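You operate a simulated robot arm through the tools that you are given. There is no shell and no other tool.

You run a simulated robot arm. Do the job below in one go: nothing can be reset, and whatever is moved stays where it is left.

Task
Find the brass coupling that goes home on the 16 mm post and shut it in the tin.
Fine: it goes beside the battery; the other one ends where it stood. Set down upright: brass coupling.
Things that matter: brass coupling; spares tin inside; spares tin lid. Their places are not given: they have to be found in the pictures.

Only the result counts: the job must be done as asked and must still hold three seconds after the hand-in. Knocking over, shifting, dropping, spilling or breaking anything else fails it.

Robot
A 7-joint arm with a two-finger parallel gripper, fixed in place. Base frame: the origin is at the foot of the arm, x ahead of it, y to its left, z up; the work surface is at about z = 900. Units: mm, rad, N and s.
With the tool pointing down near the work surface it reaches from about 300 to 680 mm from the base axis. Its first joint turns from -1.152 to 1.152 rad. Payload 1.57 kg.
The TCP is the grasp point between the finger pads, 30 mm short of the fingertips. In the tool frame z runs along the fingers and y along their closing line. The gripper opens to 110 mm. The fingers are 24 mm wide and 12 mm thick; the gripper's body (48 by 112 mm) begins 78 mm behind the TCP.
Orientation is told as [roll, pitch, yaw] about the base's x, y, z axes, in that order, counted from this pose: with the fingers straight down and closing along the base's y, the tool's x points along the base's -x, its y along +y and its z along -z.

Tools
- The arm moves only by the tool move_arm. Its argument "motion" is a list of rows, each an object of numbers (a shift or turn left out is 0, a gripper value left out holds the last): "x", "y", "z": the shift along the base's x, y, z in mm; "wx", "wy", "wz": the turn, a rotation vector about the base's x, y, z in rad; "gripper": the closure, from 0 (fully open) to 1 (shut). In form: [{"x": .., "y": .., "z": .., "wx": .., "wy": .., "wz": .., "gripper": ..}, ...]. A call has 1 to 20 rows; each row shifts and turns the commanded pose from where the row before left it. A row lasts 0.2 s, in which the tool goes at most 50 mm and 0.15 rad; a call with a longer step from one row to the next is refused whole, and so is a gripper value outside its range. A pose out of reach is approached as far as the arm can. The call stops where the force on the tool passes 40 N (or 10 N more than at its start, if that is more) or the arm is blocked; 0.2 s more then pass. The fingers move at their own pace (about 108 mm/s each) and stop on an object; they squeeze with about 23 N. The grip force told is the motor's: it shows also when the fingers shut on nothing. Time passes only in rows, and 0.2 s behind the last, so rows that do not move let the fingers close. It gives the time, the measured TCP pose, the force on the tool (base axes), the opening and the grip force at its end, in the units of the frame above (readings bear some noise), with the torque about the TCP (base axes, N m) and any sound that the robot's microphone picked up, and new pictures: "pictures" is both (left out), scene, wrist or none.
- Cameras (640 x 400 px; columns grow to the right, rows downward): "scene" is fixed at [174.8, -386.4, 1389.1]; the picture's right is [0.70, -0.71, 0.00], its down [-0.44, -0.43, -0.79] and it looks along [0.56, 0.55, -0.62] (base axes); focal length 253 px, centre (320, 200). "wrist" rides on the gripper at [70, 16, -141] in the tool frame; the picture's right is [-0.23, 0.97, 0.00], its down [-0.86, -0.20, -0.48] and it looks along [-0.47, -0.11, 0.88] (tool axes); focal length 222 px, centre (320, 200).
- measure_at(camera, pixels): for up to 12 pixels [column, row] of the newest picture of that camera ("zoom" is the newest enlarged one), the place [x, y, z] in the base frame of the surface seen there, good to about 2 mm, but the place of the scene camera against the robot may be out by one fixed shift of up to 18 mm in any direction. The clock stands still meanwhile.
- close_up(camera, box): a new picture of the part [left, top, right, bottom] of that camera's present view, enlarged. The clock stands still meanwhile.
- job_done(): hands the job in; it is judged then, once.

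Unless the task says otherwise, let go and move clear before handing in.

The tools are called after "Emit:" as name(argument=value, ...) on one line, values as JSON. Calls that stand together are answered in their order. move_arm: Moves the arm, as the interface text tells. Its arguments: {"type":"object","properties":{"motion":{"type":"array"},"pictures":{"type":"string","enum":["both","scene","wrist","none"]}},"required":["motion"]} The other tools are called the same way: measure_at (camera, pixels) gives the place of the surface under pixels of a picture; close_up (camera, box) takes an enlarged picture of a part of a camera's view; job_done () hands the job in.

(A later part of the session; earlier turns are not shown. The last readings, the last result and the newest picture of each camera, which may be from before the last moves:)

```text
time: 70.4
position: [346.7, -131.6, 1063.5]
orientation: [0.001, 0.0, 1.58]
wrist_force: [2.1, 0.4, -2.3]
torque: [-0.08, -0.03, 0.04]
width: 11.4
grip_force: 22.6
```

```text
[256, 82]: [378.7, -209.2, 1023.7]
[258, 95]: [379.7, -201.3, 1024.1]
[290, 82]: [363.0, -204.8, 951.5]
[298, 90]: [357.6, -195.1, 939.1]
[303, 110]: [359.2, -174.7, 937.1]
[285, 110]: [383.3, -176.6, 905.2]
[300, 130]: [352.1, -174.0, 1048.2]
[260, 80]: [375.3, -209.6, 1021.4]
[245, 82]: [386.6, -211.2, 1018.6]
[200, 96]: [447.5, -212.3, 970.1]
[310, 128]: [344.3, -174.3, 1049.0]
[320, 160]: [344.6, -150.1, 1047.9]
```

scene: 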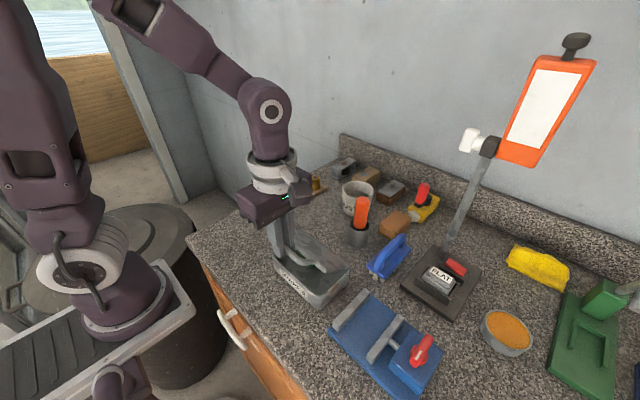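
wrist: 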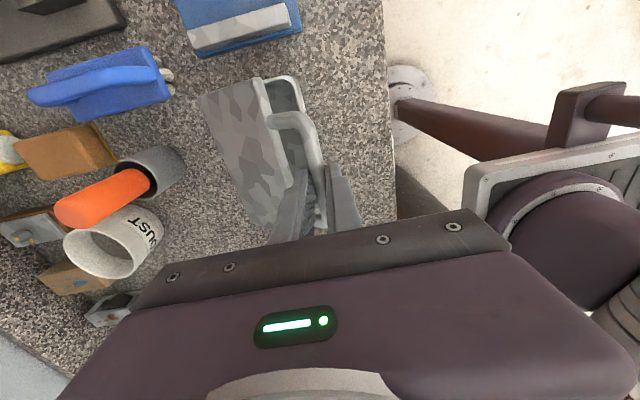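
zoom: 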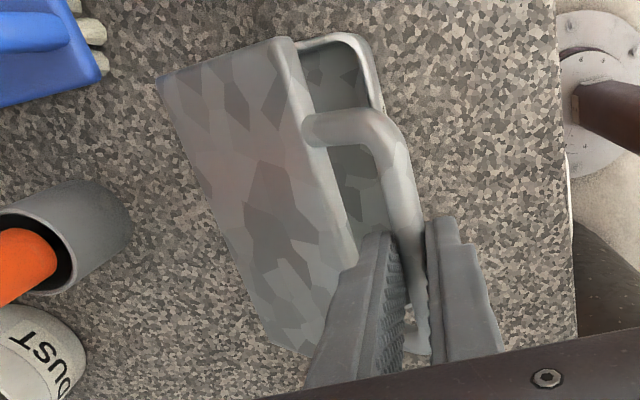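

The lid line gives an actual angle of 0.66 rad and a hinge near (454, 959), radius 136: my arc was too tight and pushed the tin. I'll open again slowly on the corrected arc, checking the tin.

Emit:
move_arm(motion=[{"x": 3.2, "z": 3.9}, {"x": 3.3, "z": 3.9}, {"x": 3.3, "z": 3.4}, {"x": 3.4, "z": 3.4}, {"x": 3.5, "z": 3.2}, {"x": 3.6, "z": 3.2}, {}, {}])

Emit:
close_up(camera="scene", box=[250, 195, 378, 315])

Emit:
measure_at(camera="wrist", pixels=[[220, 100], [235, 97], [255, 95], [245, 120], [260, 115], [270, 110], [260, 160], [275, 150], [245, 150], [312, 100], [325, 150], [300, 80]])

```text
time: 72.2
position: [368.0, -131.2, 1084.3]
orientation: [0.0, 0.0, 1.577]
wrist_force: [-3.7, 0.0, 2.4]
torque: [0.27, 0.08, 0.1]
width: 11.9
grip_force: 23.0
```

scene: 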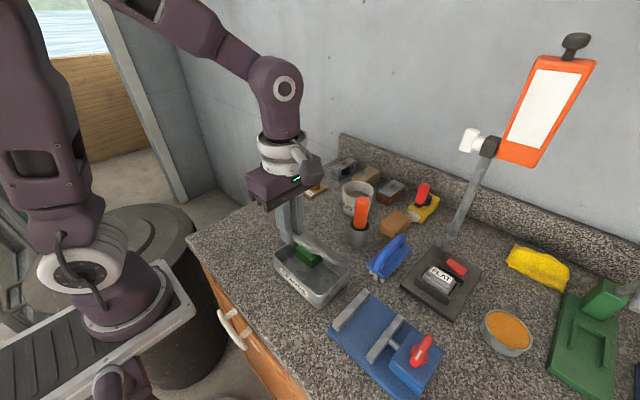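
wrist: 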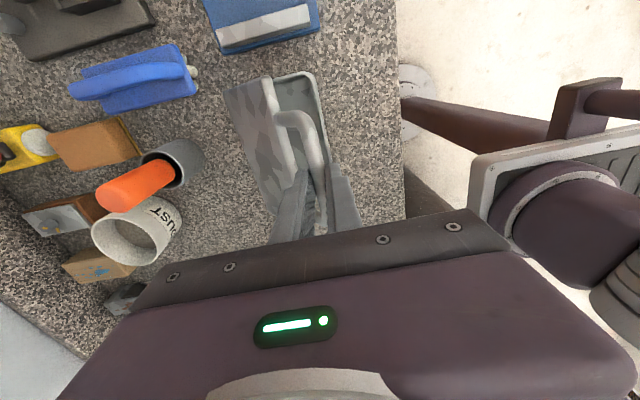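

```text
3.33 times, centred on (314, 255) of scene
```

zoom: 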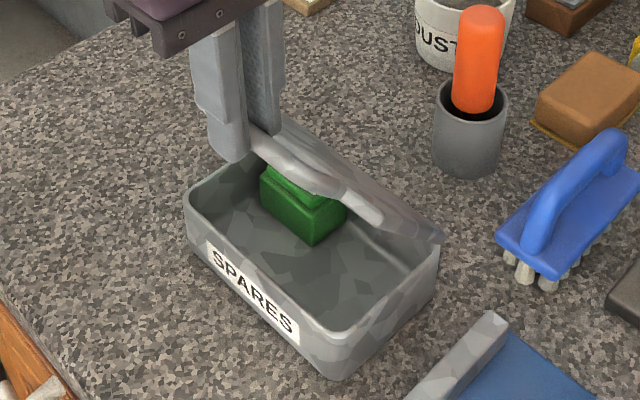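

```text
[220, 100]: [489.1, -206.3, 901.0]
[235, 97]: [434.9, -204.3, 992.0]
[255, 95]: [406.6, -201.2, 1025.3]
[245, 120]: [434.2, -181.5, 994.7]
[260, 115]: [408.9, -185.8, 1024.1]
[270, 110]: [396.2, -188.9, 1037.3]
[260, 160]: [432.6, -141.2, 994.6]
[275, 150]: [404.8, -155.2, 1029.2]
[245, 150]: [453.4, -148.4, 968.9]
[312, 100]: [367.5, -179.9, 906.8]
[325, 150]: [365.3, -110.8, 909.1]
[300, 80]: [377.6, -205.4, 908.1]
```

The lid is at 50° and the tin still flat (front bottom corner unchanged). I'll continue slowly with a slight outward bias.

Emit:
move_arm(motion=[{"x": 3.6, "z": 3.1}, {"x": 3.7, "z": 3.0}, {"x": 3.8, "z": 2.8}, {"x": 3.9, "z": 2.8}, {}, {}])

Emit:
close_up(camera="scene", box=[250, 195, 378, 315])

Emit:
measure_at(camera="wrist", pixels=[[245, 97], [255, 95], [265, 95], [255, 120], [268, 115], [275, 110], [270, 160], [280, 150], [255, 150], [312, 100], [325, 150], [300, 80]])

```text
time: 73.6
position: [381.0, -131.9, 1097.2]
orientation: [0.001, 0.0, 1.58]
wrist_force: [-4.1, -0.3, 4.7]
torque: [-0.04, 0.1, -0.02]
width: 11.5
grip_force: 23.0
```

scene: 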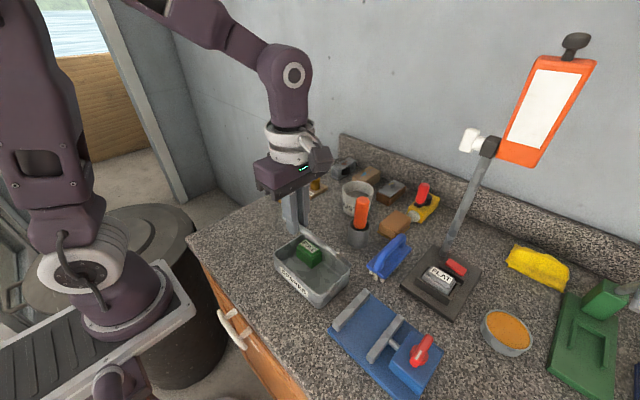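
wrist: 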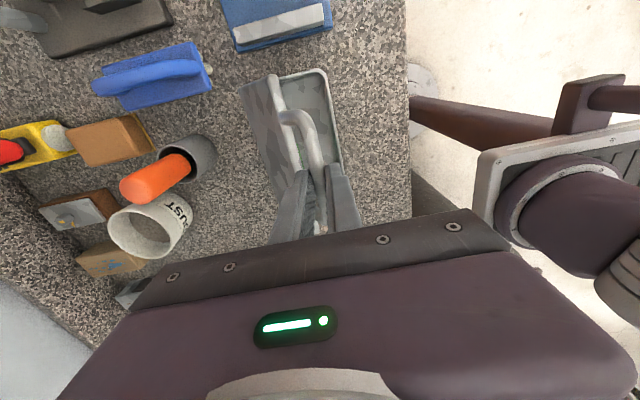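

```text
3.33 times, centred on (314, 255) of scene
```

zoom: 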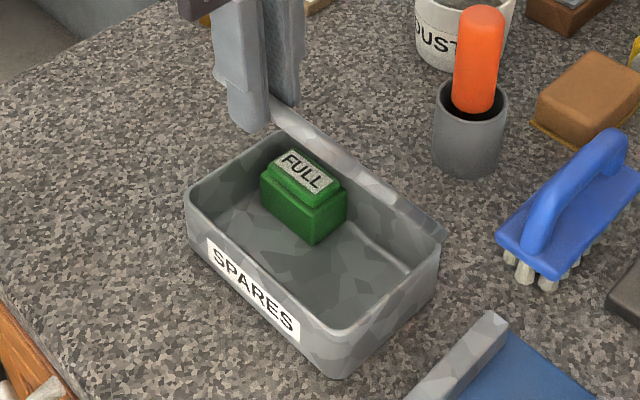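

```text
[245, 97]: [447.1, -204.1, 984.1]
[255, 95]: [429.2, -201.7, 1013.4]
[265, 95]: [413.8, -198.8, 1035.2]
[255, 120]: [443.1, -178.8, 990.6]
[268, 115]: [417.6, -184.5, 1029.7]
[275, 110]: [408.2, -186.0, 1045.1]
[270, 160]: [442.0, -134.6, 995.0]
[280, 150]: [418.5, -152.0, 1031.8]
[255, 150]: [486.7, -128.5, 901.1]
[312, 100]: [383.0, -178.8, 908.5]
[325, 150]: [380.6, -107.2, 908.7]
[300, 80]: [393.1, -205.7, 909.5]
```

Lid at 57°, tin flat. The tool is being pushed outward (−4.1, +4.7 N), so I'll relax outward slightly and read again.

Emit:
move_arm(motion=[{"x": -0.5, "z": 0.8}, {}, {}], pictures="none")

Emit:
move_arm(motion=[{"x": -0.4, "z": 0.6}, {}, {}], pictures="none")

```text
time: 74.4
position: [380.9, -130.8, 1096.8]
orientation: [-0.001, 0.0, 1.578]
wrist_force: [-3.1, -1.5, 3.4]
torque: [0.03, 0.07, 0.02]
width: 11.5
grip_force: 23.0
```

```text
time: 75.2
position: [381.8, -130.4, 1096.6]
orientation: [0.0, 0.0, 1.581]
wrist_force: [0.5, -1.5, -2.4]
torque: [0.02, -0.03, -0.03]
width: 11.8
grip_force: 23.4
```

Now radial force is nearly neutral with slight tension. Continuing with the adjusted radius (139 mm), small steps.

Emit:
move_arm(motion=[{"x": 3.7, "z": 2.2}, {"x": 3.7, "z": 2.1}, {"x": 3.7, "z": 1.9}, {"x": 3.8, "z": 1.8}, {}, {}])

Emit:
close_up(camera="scene", box=[250, 195, 378, 315])

Emit:
measure_at(camera="wrist", pixels=[[255, 97], [260, 95], [270, 95], [260, 120], [270, 115], [278, 110], [275, 160], [285, 150], [265, 150], [320, 100], [330, 150], [310, 80]])

```text
time: 76.6
position: [397.0, -131.7, 1105.5]
orientation: [0.0, -0.001, 1.581]
wrist_force: [-3.3, -2.5, 3.4]
torque: [0.03, 0.09, 0.02]
width: 11.7
grip_force: 22.8
```

scene: 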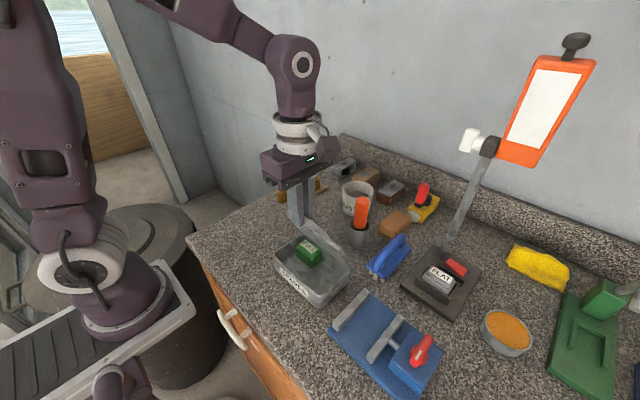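
wrist: 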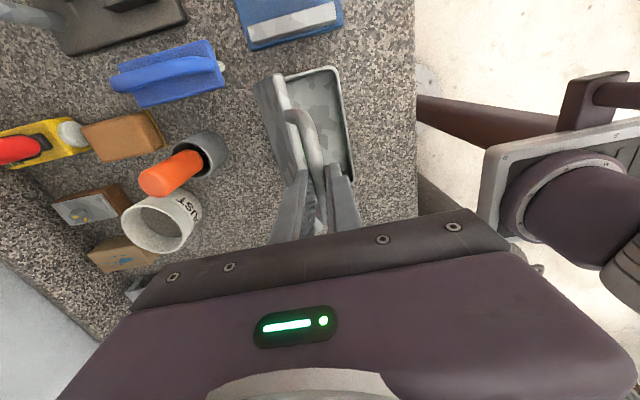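

```text
3.33 times, centred on (314, 255) of scene
```

zoom: 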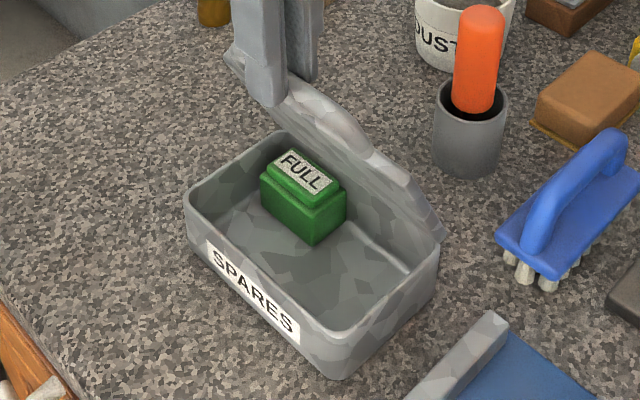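

```text
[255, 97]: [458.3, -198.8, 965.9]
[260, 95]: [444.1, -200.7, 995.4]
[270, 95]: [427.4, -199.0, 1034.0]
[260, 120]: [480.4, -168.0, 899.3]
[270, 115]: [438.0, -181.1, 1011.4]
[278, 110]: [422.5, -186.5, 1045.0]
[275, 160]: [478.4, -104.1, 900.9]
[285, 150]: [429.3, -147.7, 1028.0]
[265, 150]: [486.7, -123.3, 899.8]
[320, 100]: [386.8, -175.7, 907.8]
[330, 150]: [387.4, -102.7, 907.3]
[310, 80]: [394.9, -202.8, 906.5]
```

Lid at 66°, tin still flat. Continuing, slightly further out.

Emit:
move_arm(motion=[{"x": -0.3, "z": 0.8}, {"x": 3.8, "z": 1.8}, {"x": 3.8, "z": 1.7}, {"x": 3.9, "z": 1.5}, {"x": 4.0, "z": 1.4}, {}, {}], pictures="scene")

Emit:
close_up(camera="scene", box=[250, 195, 378, 315])

```text
time: 78.2
position: [412.0, -131.8, 1112.4]
orientation: [-0.001, 0.0, 1.58]
wrist_force: [-2.3, -1.4, 3.4]
torque: [0.09, 0.05, 0.0]
width: 11.7
grip_force: 23.3
```

scene: 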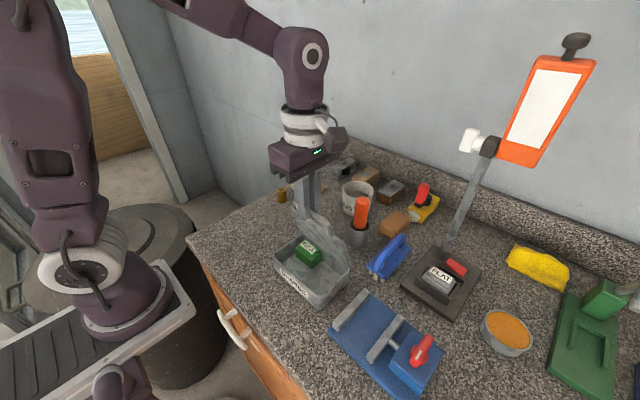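

```text
3.33 times, centred on (314, 255) of scene
```

zoom: 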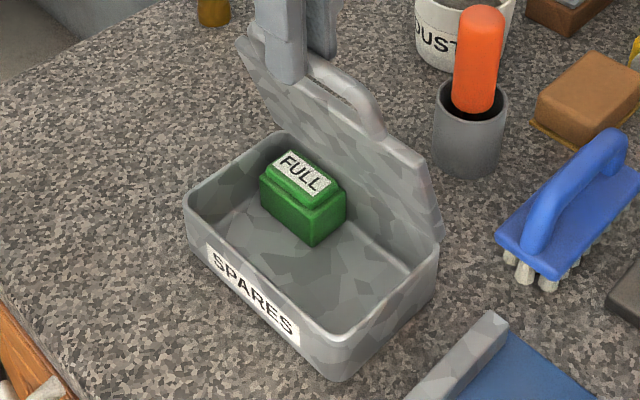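

Tin is still flat with the lid near 72°. Continuing.

Emit:
move_arm(motion=[{"x": -0.2, "z": 0.6}, {"x": 4.0, "z": 1.2}, {"x": 4.1, "z": 1.1}, {"x": 4.1, "z": 1.0}, {"x": 4.1, "z": 0.8}, {}, {}], pictures="scene")

Emit:
close_up(camera="scene", box=[250, 195, 378, 315])

```text
time: 79.8
position: [427.5, -130.6, 1117.8]
orientation: [-0.001, 0.0, 1.581]
wrist_force: [-1.5, 4.6, 3.3]
torque: [0.38, 0.04, -0.05]
width: 11.4
grip_force: 23.0
```

scene: 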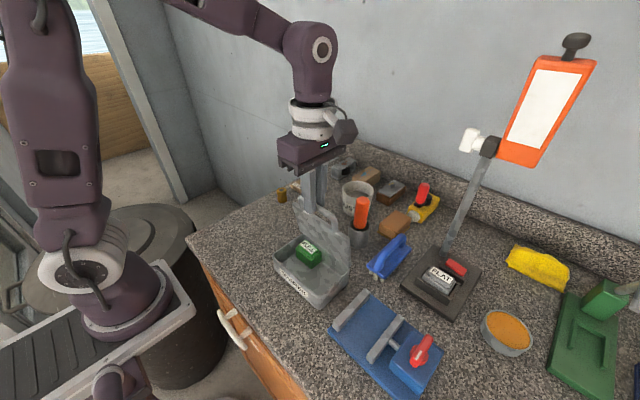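

```text
3.33 times, centred on (314, 255) of scene
```

zoom: 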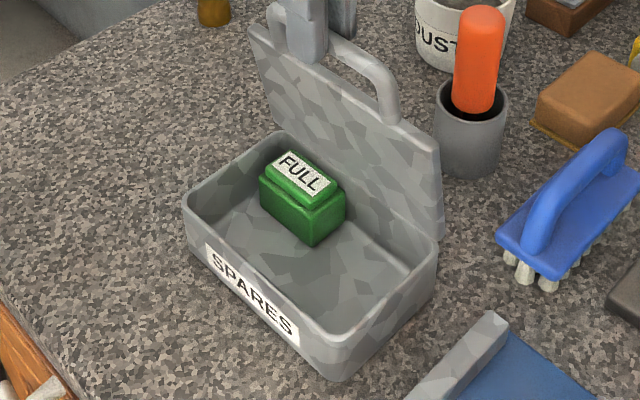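

Lid about 80°, tin flat. Next past vertical.

Emit:
move_arm(motion=[{"x": 0, "z": 0.5}, {"x": 4.1, "z": 0.7}, {"x": 4.1, "z": 0.6}, {"x": 4.2, "z": 0.4}, {"x": 4.2, "z": 0.3}, {}, {}], pictures="scene")

Emit:
close_up(camera="scene", box=[250, 195, 378, 315])

```text
time: 81.4
position: [445.0, -131.9, 1119.1]
orientation: [-0.002, 0.0, 1.581]
wrist_force: [-0.1, -2.0, 10.0]
torque: [0.11, 0.03, -0.08]
width: 11.6
grip_force: 23.2
```

scene: 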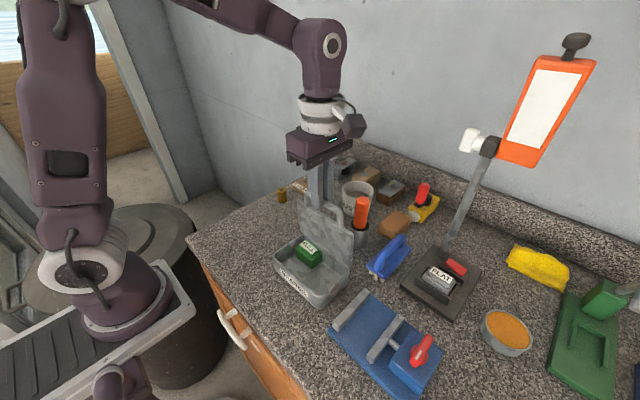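

```text
3.33 times, centred on (314, 255) of scene
```

zoom: 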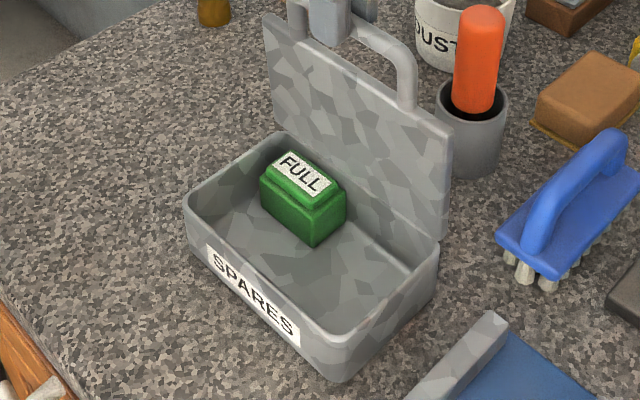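

Lid about vertical; I'm pressing down with 10 N, so I'll relax upward 1 mm and go on past vertical.

Emit:
move_arm(motion=[{"x": 0, "z": 1.0}, {"x": 4.2, "z": 0.2}, {"x": 4.2, "z": 0.0}, {"x": 4.2, "z": -0.1}, {"x": 4.2, "z": -0.2}, {}, {}], pictures="both")

Emit:
close_up(camera="scene", box=[250, 195, 378, 315])

```text
time: 83.0
position: [460.7, -130.5, 1121.5]
orientation: [0.0, 0.0, 1.582]
wrist_force: [0.7, 1.5, 3.3]
torque: [0.11, -0.01, -0.07]
width: 11.6
grip_force: 23.0
```

scene: 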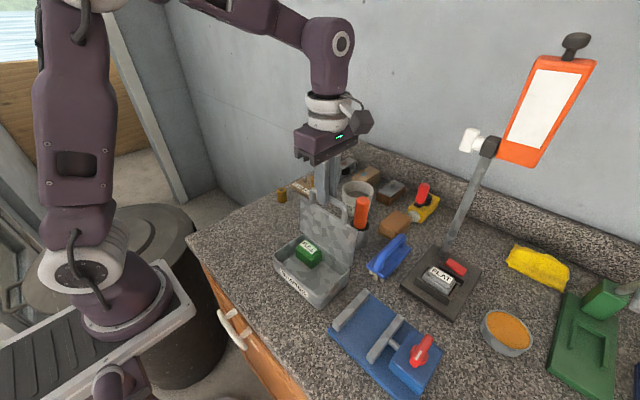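
wrist: 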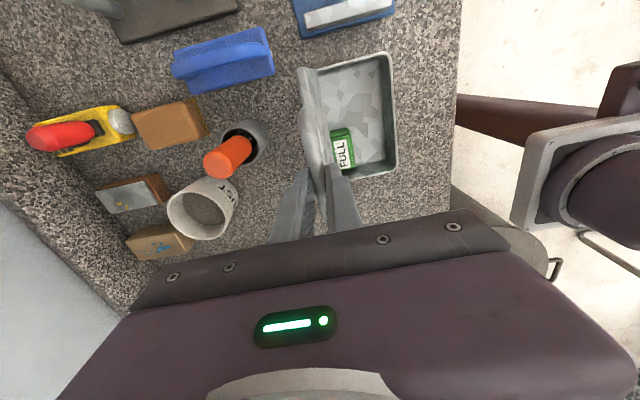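

```text
3.33 times, centred on (314, 255) of scene
```

zoom: 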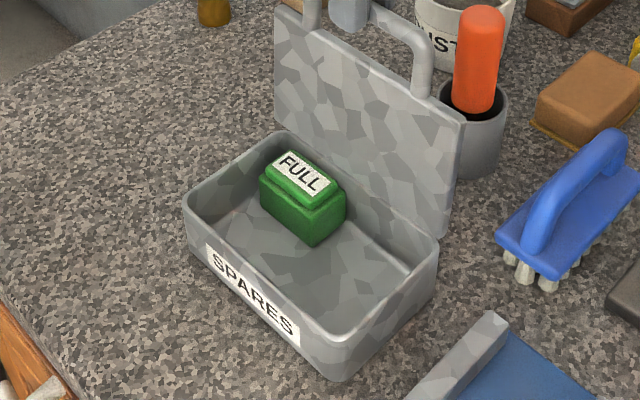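

Lid is just past vertical with low force. I'll move on a bit more so it rests open by itself.

Emit:
move_arm(motion=[{"x": 4.1, "z": 0.1}, {"x": 4.1, "z": -0.3}, {"x": 4.1, "z": -0.5}, {"x": 4.1, "z": -0.6}, {}, {}], pictures="scene")

Emit:
close_up(camera="scene", box=[250, 195, 378, 315])

```text
time: 84.4
position: [477.3, -130.6, 1119.4]
orientation: [-0.001, 0.0, 1.578]
wrist_force: [-1.6, 1.6, 2.2]
torque: [0.03, 0.01, -0.11]
width: 11.7
grip_force: 23.4
```

scene: 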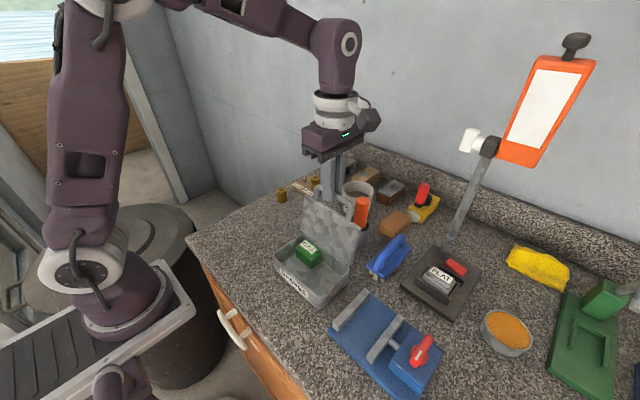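

```text
3.33 times, centred on (314, 255) of scene
```

zoom: 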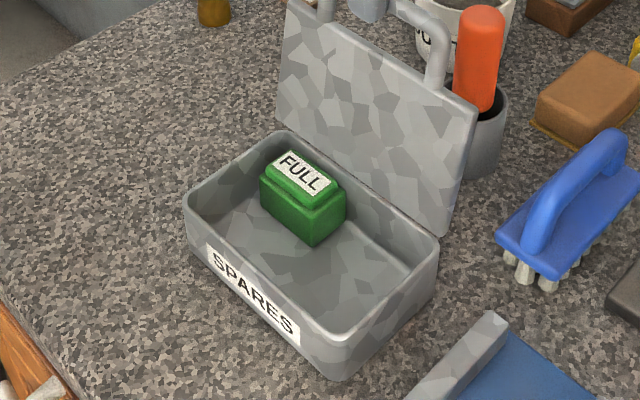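

Lid at about 98–100°. I'll probe for its stop with a few more millimetres, watching the x force.

Emit:
move_arm(motion=[{"x": 3, "z": -0.6}, {}, {}], pictures="none")

Emit:
move_arm(motion=[{"x": 3, "z": -0.7}, {}, {}], pictures="scene")

Emit:
close_up(camera="scene", box=[250, 195, 378, 315])

```text
time: 85.2
position: [481.5, -130.6, 1118.2]
orientation: [0.0, 0.001, 1.579]
wrist_force: [-0.7, 1.5, 1.3]
torque: [0.13, 0.01, -0.09]
width: 11.4
grip_force: 22.7
```

```text
time: 86.0
position: [484.2, -132.1, 1118.5]
orientation: [0.001, -0.002, 1.58]
wrist_force: [-0.2, 3.5, 9.4]
torque: [0.18, 0.0, -0.14]
width: 11.6
grip_force: 22.9
```

scene: 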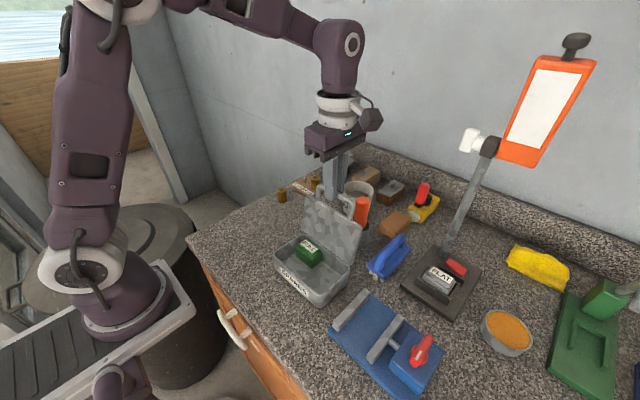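

```text
3.33 times, centred on (314, 255) of scene
```

zoom: 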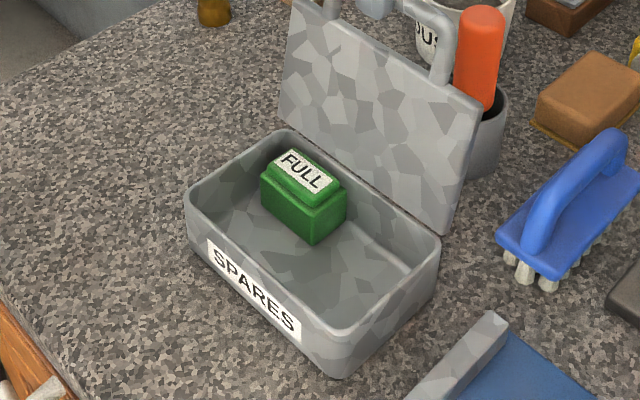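

Fz jumped to 9.4 N and the tin's front lifted a hair, so the lid's stop is here (about 103°). I'll back off 3 mm and open the fingers slightly, still around the bar, to see whether the lid stays.

Emit:
move_arm(motion=[{"x": -2.5, "z": 0.8}, {}, {"gripper": 0.85}, {"gripper": 0.78}, {}, {}, {}], pictures="both")

Emit:
close_up(camera="wrist", box=[250, 40, 410, 230])

Emit:
close_up(camera="scene", box=[250, 195, 378, 315])

```text
time: 87.6
position: [480.7, -130.9, 1119.4]
orientation: [0.001, 0.0, 1.58]
wrist_force: [0.7, 0.0, 0.5]
torque: [-0.02, 0.0, -0.01]
width: 24.4
grip_force: 0.0
```

scene: 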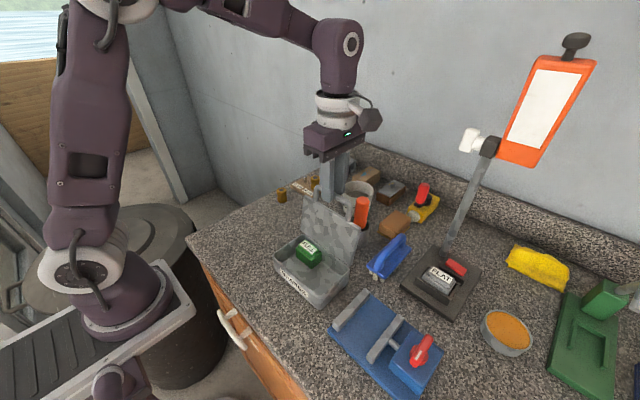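
wrist: 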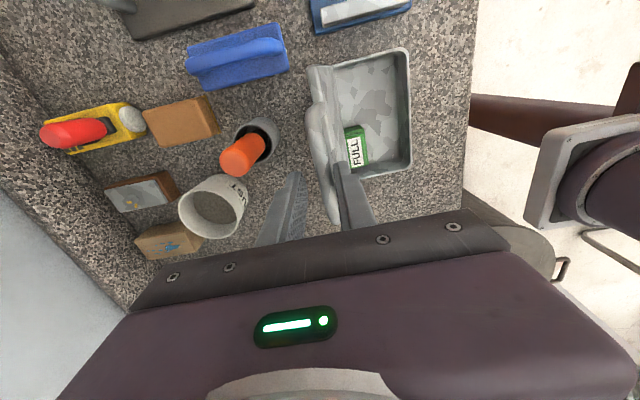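

```text
2.11 times, centred on (330, 135) of wrist
```

zoom: 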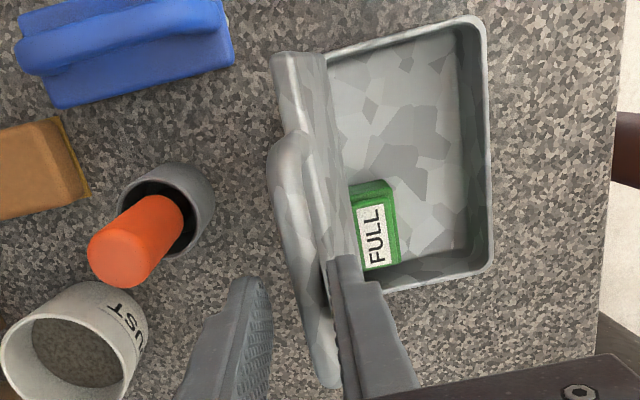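

```text
3.33 times, centred on (314, 255) of scene
```

zoom: 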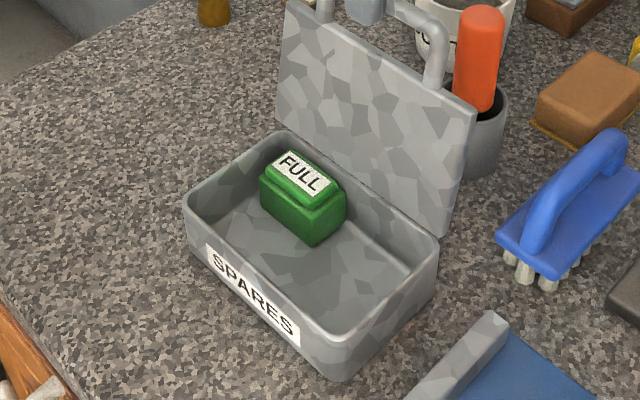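

The fingers opened to 24 mm; the bar lies near the −x finger and the tin is flat. I'll open a few millimetres more and check whether the lid stays put rather than leaning on that finger.

Emit:
move_arm(motion=[{"gripper": 0.72}, {}, {}, {}], pictures="both")

Emit:
close_up(camera="wrist", box=[250, 40, 410, 230])

Emit:
close_up(camera="scene", box=[250, 195, 378, 315])

```text
time: 88.6
position: [480.4, -131.9, 1118.4]
orientation: [0.001, 0.0, 1.579]
wrist_force: [-0.1, -0.2, 0.4]
torque: [-0.02, -0.01, -0.02]
width: 30.8
grip_force: 0.0
```

scene: 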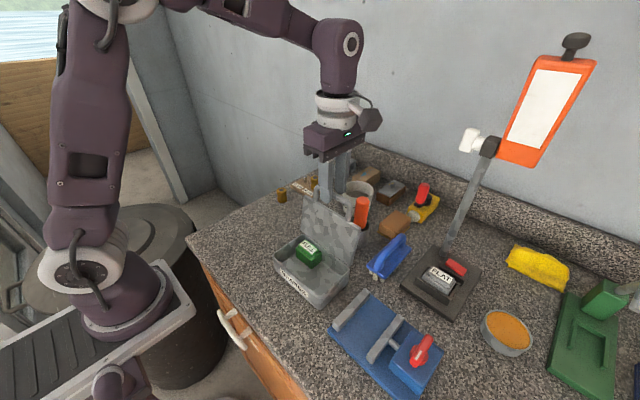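
wrist: 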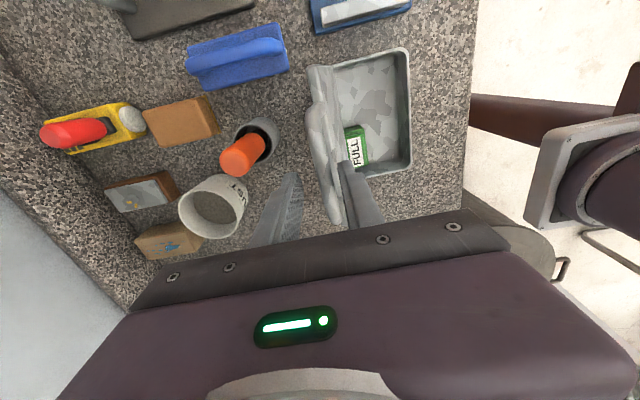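

```text
2.11 times, centred on (330, 135) of wrist
```

zoom: 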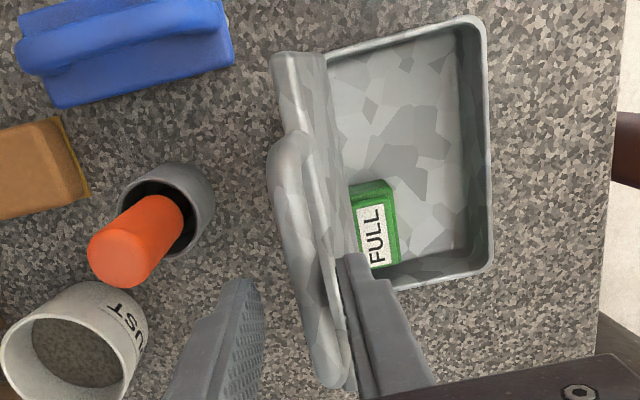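

```text
3.33 times, centred on (314, 255) of scene
```

zoom: 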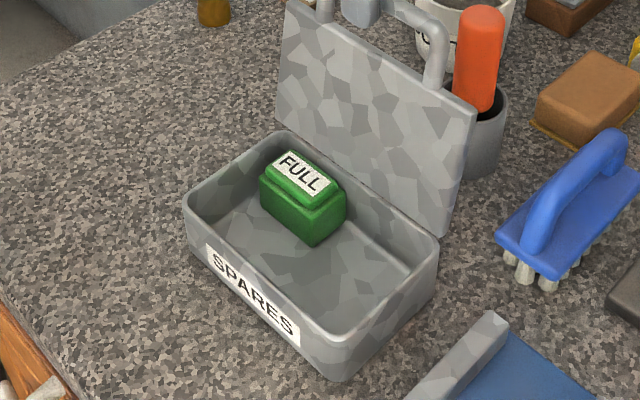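

The lid stays where it is (unchanged in both views). I'll open wider and rise straight up off the bar.

Emit:
move_arm(motion=[{"gripper": 0.64}, {"x": -1.5}, {"z": 10}, {"z": 15}, {"z": 20}, {}], pictures="both")

Emit:
close_up(camera="scene", box=[250, 165, 378, 315])

```text
time: 90.0
position: [479.2, -131.3, 1164.6]
orientation: [-0.001, 0.001, 1.58]
wrist_force: [-0.1, 0.1, 0.3]
torque: [0.01, -0.02, 0.0]
width: 39.3
grip_force: 0.1
```

scene: 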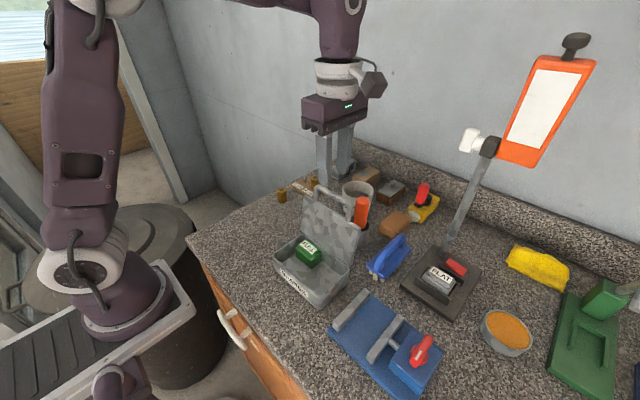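
wrist: 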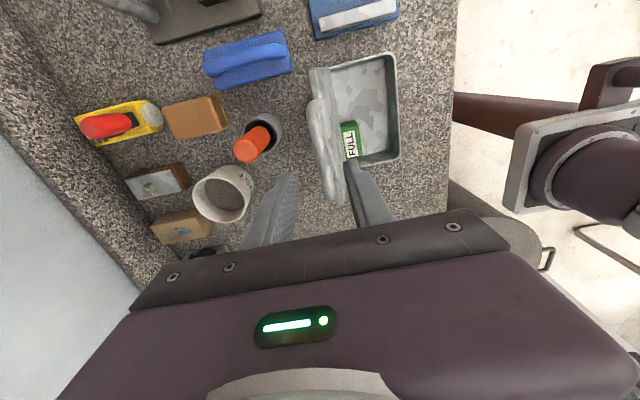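

```text
2.67 times, centred on (314, 240) of scene
```

zoom: 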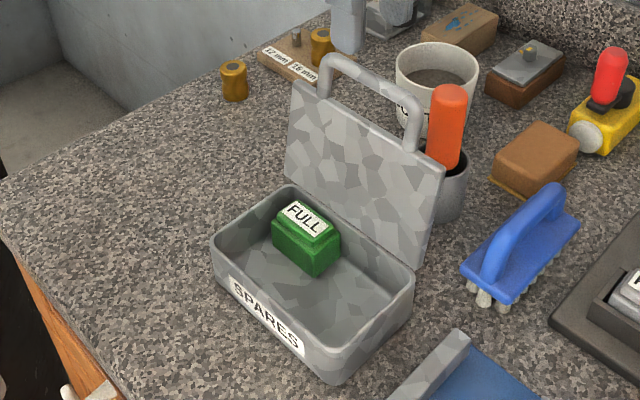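

The lid stands open by itself. I'll measure the tin's interior and battery from here.

Emit:
close_up(camera="wrist", box=[300, 40, 410, 180])

Emit:
measure_at(camera="wrist", pixels=[[395, 60], [399, 155], [362, 165], [335, 75], [370, 90], [390, 65], [388, 150], [350, 125], [350, 155], [357, 140], [344, 140], [362, 120]])

Emit:
measure_at(camera="scene", pixels=[[309, 243], [302, 247], [316, 251], [298, 252], [312, 262], [326, 268], [318, 293], [275, 255], [306, 233], [316, 310], [350, 268], [320, 280]])

```text
2.86 times, centred on (355, 110) of wrist
```

zoom: 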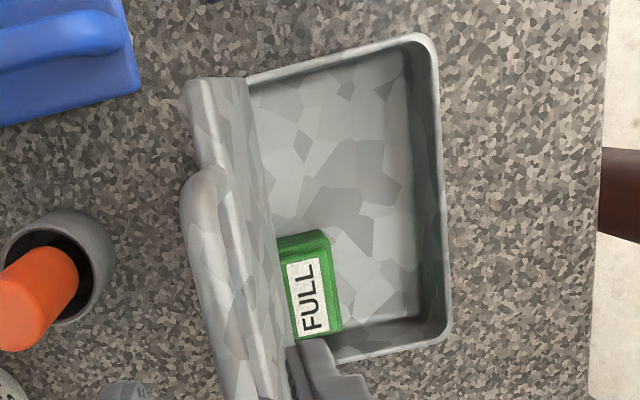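

```text
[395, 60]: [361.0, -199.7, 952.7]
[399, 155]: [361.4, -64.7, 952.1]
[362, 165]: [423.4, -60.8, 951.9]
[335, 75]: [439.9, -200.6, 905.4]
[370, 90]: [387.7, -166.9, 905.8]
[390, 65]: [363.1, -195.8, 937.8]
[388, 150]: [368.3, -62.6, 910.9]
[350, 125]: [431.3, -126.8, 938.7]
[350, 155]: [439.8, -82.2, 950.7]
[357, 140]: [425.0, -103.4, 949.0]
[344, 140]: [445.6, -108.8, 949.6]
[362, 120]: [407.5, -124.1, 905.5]
```

```text
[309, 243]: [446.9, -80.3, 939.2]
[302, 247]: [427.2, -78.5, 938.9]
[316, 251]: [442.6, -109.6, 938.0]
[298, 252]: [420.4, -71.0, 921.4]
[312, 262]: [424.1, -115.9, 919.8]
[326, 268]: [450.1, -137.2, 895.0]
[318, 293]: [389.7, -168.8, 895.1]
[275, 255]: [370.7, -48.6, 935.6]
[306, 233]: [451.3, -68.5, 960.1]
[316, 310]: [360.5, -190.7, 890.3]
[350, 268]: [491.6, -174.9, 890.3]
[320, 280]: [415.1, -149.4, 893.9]
```

The tin's rim is at z 952, floor at 905.5; the battery now stands at x ≈ 421–447, y ≈ −124…−80, and the −y half is free. I'll turn back to yaw 0 while moving over to fetch the coupling from the post.

Emit:
move_arm(motion=[{"y": 15, "wz": -0.1436}, {"y": 15, "wz": -0.1436}, {"y": 15, "wz": -0.1436}, {"y": 15, "wz": -0.1436}, {"y": 15, "wz": -0.1436}, {"y": 15, "wz": -0.1436}, {"y": 15, "wz": -0.1436}, {"y": 15, "wz": -0.1436}, {"x": 5, "y": 10, "z": -20, "wz": -0.1436}, {"x": 5, "y": 10, "z": -25, "wz": -0.1436}, {"x": 5, "y": 10, "z": -25, "wz": -0.144}, {"z": -35, "gripper": 0.5}, {}])

```text
time: 92.8
position: [493.2, 18.6, 1058.1]
orientation: [-0.001, 0.001, -0.003]
wrist_force: [-0.4, 0.1, 0.4]
torque: [0.03, 0.01, 0.01]
width: 55.1
grip_force: 0.0
```

scene: 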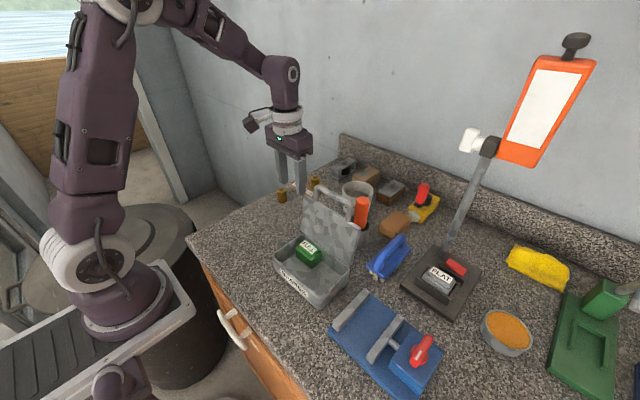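
wrist: 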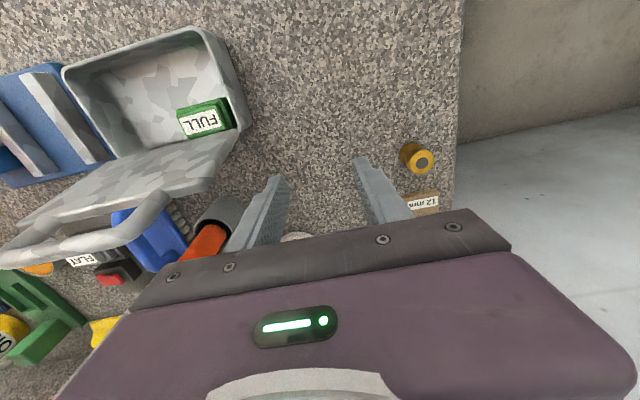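

Clear of the tin. Next to above the 16 mm post.

Emit:
move_arm(motion=[{"x": 31.4, "y": 15.4, "z": -11}, {"x": 31.4, "y": 15.4, "z": -11}, {"x": 31.4, "y": 15.4, "z": -11}, {"x": 31.4, "y": 15.5, "z": -11}, {"x": 31.4, "y": 15.5, "z": -11, "gripper": 0.6}, {}, {}])

Emit:
close_up(camera="wrist", box=[288, 135, 352, 195])

Emit:
measure_at(camera="wrist", pixels=[[321, 171], [320, 175], [322, 178], [318, 180], [325, 175], [320, 165]])

```text
time: 94.4
position: [651.3, 95.4, 1001.7]
orientation: [-0.001, -0.001, 0.001]
wrist_force: [-0.2, 0.5, -0.7]
torque: [0.0, 0.0, -0.02]
width: 43.9
grip_force: 0.0
```

scene: 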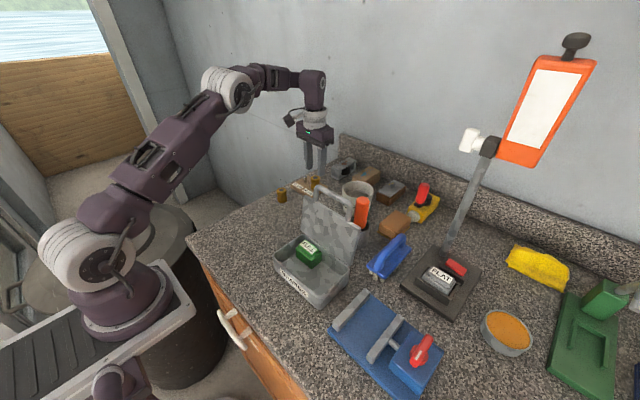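
wrist: 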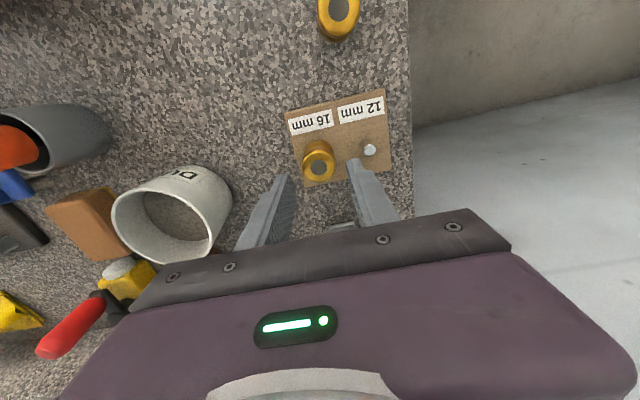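

```text
6.67 times, centred on (320, 165) of wrist
```

zoom: 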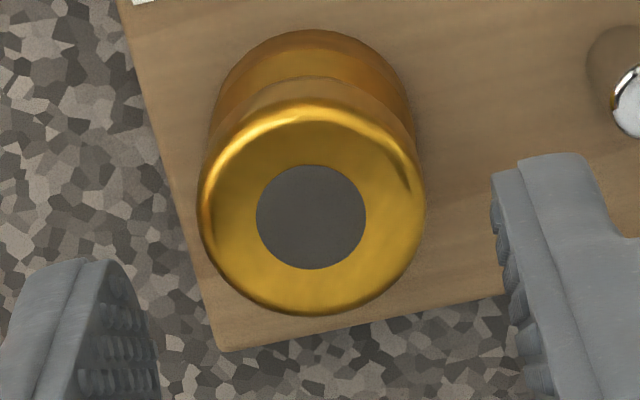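

```text
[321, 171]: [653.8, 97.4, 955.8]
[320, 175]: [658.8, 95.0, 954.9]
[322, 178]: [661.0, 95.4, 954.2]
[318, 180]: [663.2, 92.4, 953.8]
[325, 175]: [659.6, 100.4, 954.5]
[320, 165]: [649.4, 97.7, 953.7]
```

The coupling is centred under the gripper at (651,95.8). I'll lower and grip it.

Emit:
move_arm(motion=[{"z": -15}, {"z": -15}, {"z": -12}, {"z": -11}, {}, {"gripper": 0.8}, {"gripper": 1}, {"gripper": 1}, {"gripper": 1}], pictures="wrist")

Emit:
measure_at(camera="wrist", pixels=[[320, 195], [319, 195], [321, 195], [320, 194], [320, 196], [320, 190], [320, 200]])

Emit:
close_up(camera="wrist", box=[288, 150, 352, 220])

```text
time: 96.4
position: [652.3, 96.7, 950.7]
orientation: [0.0, 0.0, 0.002]
wrist_force: [-0.8, 0.5, -0.1]
torque: [-0.03, 0.0, -0.01]
width: 31.3
grip_force: 23.0
```

wrist: 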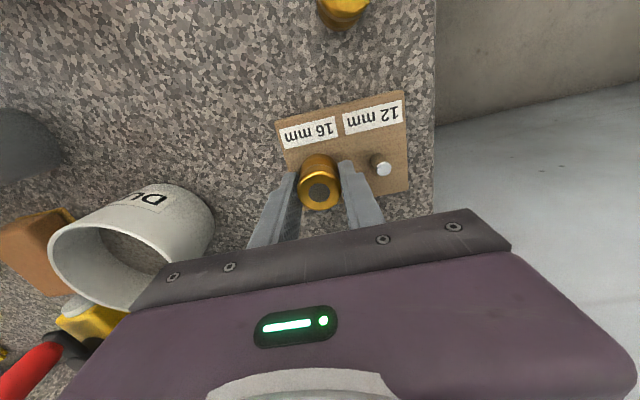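

```text
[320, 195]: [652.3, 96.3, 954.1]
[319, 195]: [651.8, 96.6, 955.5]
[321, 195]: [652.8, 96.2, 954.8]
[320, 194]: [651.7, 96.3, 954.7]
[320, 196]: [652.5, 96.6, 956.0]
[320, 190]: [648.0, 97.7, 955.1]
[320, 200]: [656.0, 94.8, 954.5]
```

```text
5.71 times, centred on (320, 185) of wrist
```

zoom: 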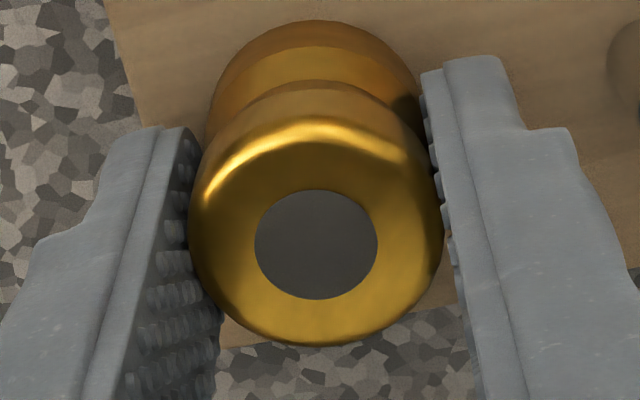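

Gripped (31.3 mm). I'll lift it off the post straight up and carry it round to a spot in front of the open lid, above the tin's free half.

Emit:
move_arm(motion=[{"z": 6}, {"z": 8}, {"z": 10}, {"z": 12}, {"z": 14}, {"z": 15}, {"x": -40, "y": -10}, {"x": -40, "y": -10}, {"x": -40, "y": -10}, {"x": -40, "y": -10}, {"x": -40, "y": -10}, {"x": -40, "y": -10}, {}])

```text
time: 99.2
position: [411.3, 36.0, 1014.8]
orientation: [0.0, -0.001, 0.001]
wrist_force: [0.3, -1.0, -0.3]
torque: [0.02, -0.01, 0.02]
width: 31.2
grip_force: 23.1
```

scene: 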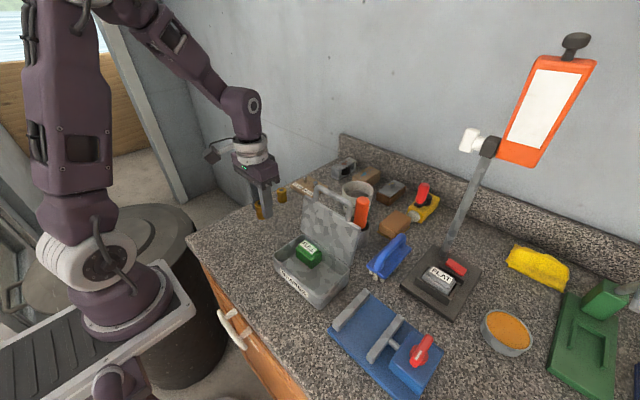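
wrist: 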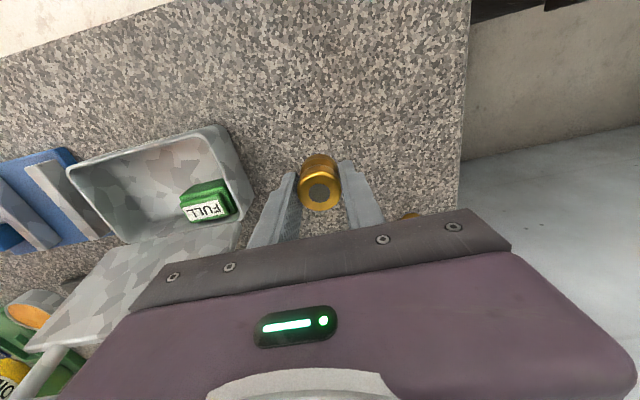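

The coupling is held upright. This view shows the tin and battery clearly; I'll measure them before going in.

Emit:
close_up(camera="wrist", box=[60, 115, 260, 250])

Emit:
measure_at(camera="wrist", pixels=[[183, 203], [226, 190], [190, 219], [231, 207], [205, 210], [110, 235], [85, 170], [215, 135], [240, 210], [150, 200], [215, 155], [130, 165]])

```text
2.96 times, centred on (160, 182) of wrist
```

zoom: 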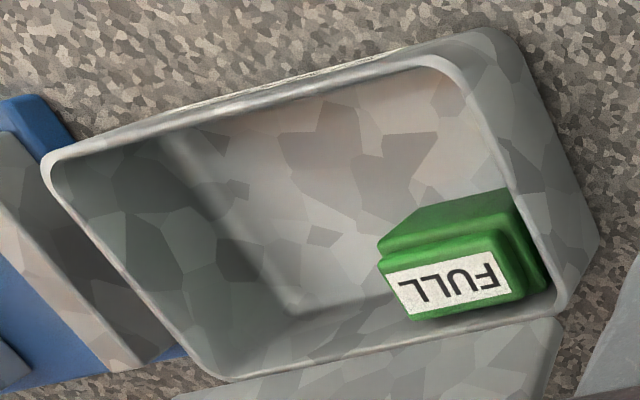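

```text
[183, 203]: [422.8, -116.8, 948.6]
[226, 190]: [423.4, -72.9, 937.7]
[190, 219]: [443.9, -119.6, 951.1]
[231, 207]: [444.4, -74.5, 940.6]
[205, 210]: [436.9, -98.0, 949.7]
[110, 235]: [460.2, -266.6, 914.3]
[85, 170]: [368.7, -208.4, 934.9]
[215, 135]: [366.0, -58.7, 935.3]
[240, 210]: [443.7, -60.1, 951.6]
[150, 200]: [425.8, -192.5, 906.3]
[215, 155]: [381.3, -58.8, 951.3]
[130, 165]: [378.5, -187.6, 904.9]
```

The free half spans y −200…−125. I'll bring the coupling above (402,−162).

Emit:
move_arm(motion=[{"x": -1.8, "y": -33}, {"x": -1.8, "y": -33}, {"x": -1.8, "y": -33}, {"x": -1.8, "y": -33}, {"x": -2, "y": -33}, {"y": -33}, {}, {}])

Emit:
measure_at(camera="wrist", pixels=[[320, 195], [320, 193], [330, 120], [280, 130], [380, 140], [360, 180], [260, 160], [340, 150]])

Emit:
close_up(camera="scene", box=[250, 165, 378, 315])

```text
time: 101.0
position: [402.4, -163.0, 1012.8]
orientation: [0.001, 0.0, 0.001]
wrist_force: [-0.7, -0.2, -0.6]
torque: [0.01, 0.01, -0.01]
width: 31.3
grip_force: 22.8
```

scene: 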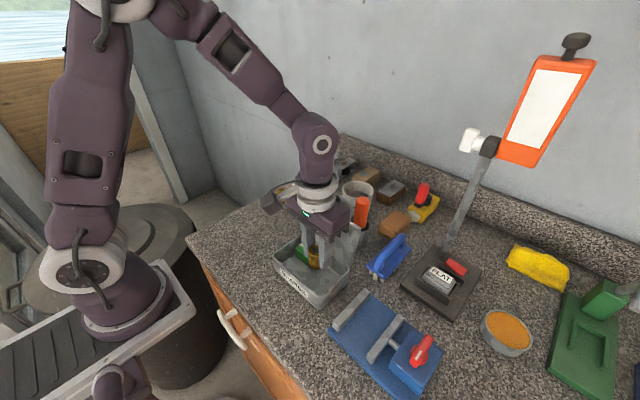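
wrist: 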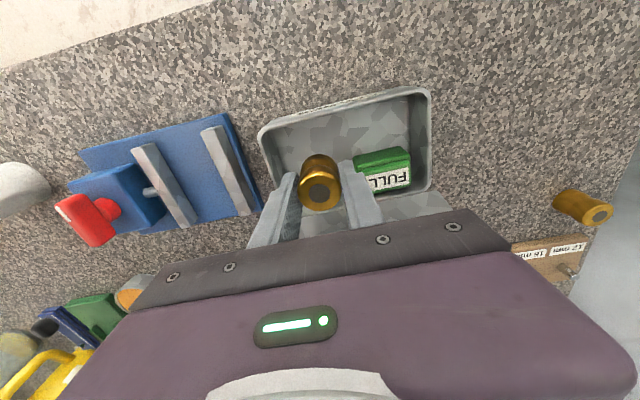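

```text
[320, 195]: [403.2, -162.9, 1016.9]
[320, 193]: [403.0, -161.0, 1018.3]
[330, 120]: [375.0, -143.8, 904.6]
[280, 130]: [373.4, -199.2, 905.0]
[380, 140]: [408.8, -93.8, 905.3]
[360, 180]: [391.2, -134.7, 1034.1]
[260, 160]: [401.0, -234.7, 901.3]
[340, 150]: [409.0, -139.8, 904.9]
```

```text
2.67 times, centred on (314, 240) of scene
```

zoom: 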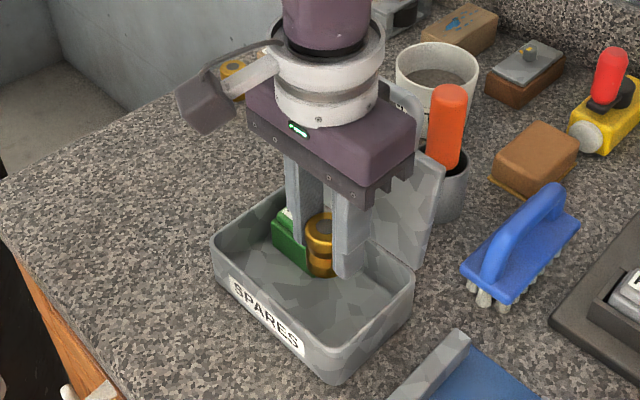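

The coupling hangs over the free half with top at z 1017.5 (bottom 977.5); floor is 905. I'll lower 69 mm, then touch down gently.

Emit:
move_arm(motion=[{"z": -15}, {"z": -15}, {"z": -15}, {"z": -12}, {"z": -8}, {"z": -4}, {}, {}])

Emit:
measure_at(camera="wrist", pixels=[[320, 195], [320, 193], [319, 194], [321, 194], [330, 120], [380, 140]])

Emit:
close_up(camera="scene", box=[250, 165, 378, 315])

```text
time: 102.8
position: [401.3, -161.3, 945.6]
orientation: [0.0, 0.0, -0.001]
wrist_force: [0.6, 0.6, -0.1]
torque: [-0.01, -0.02, 0.01]
width: 31.6
grip_force: 22.8
```

scene: 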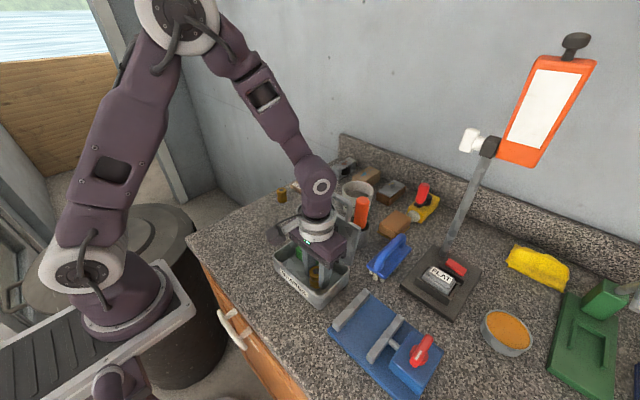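
wrist: 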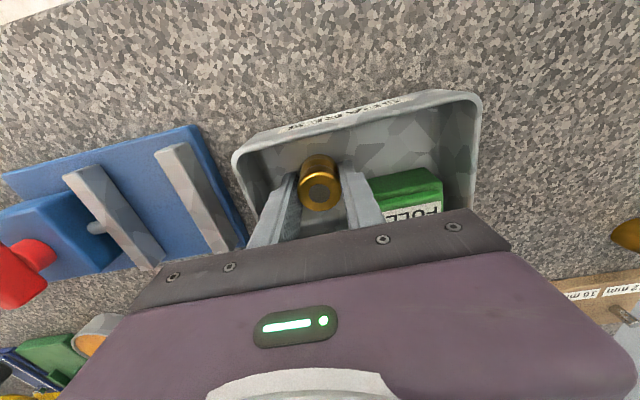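

```text
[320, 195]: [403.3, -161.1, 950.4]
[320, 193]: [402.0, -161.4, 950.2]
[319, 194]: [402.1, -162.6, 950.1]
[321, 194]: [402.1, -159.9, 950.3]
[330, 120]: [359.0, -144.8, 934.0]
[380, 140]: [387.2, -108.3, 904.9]
```

```text
2.67 times, centred on (314, 240) of scene
```

zoom: 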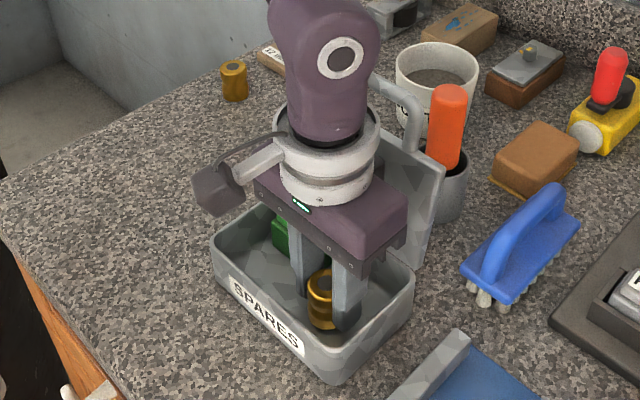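

Bottom is about 5 mm above the tin's floor. Lowering gently to contact.

Emit:
move_arm(motion=[{"z": -1.5}, {"z": -1.5}, {"z": -1}, {}, {}], pictures="none")

Emit:
move_arm(motion=[{"z": -0.5}, {"z": -0.4}, {}, {}], pictures="none")

```text
time: 104.0
position: [402.0, -162.7, 942.9]
orientation: [-0.002, 0.0, 0.0]
wrist_force: [1.4, 0.4, -1.6]
torque: [-0.05, 0.0, -0.01]
width: 31.4
grip_force: 22.9
```

```text
time: 105.0
position: [402.6, -161.5, 942.4]
orientation: [0.001, 0.0, 0.001]
wrist_force: [0.5, -0.4, -0.8]
torque: [-0.01, 0.0, 0.0]
width: 31.6
grip_force: 22.4
```

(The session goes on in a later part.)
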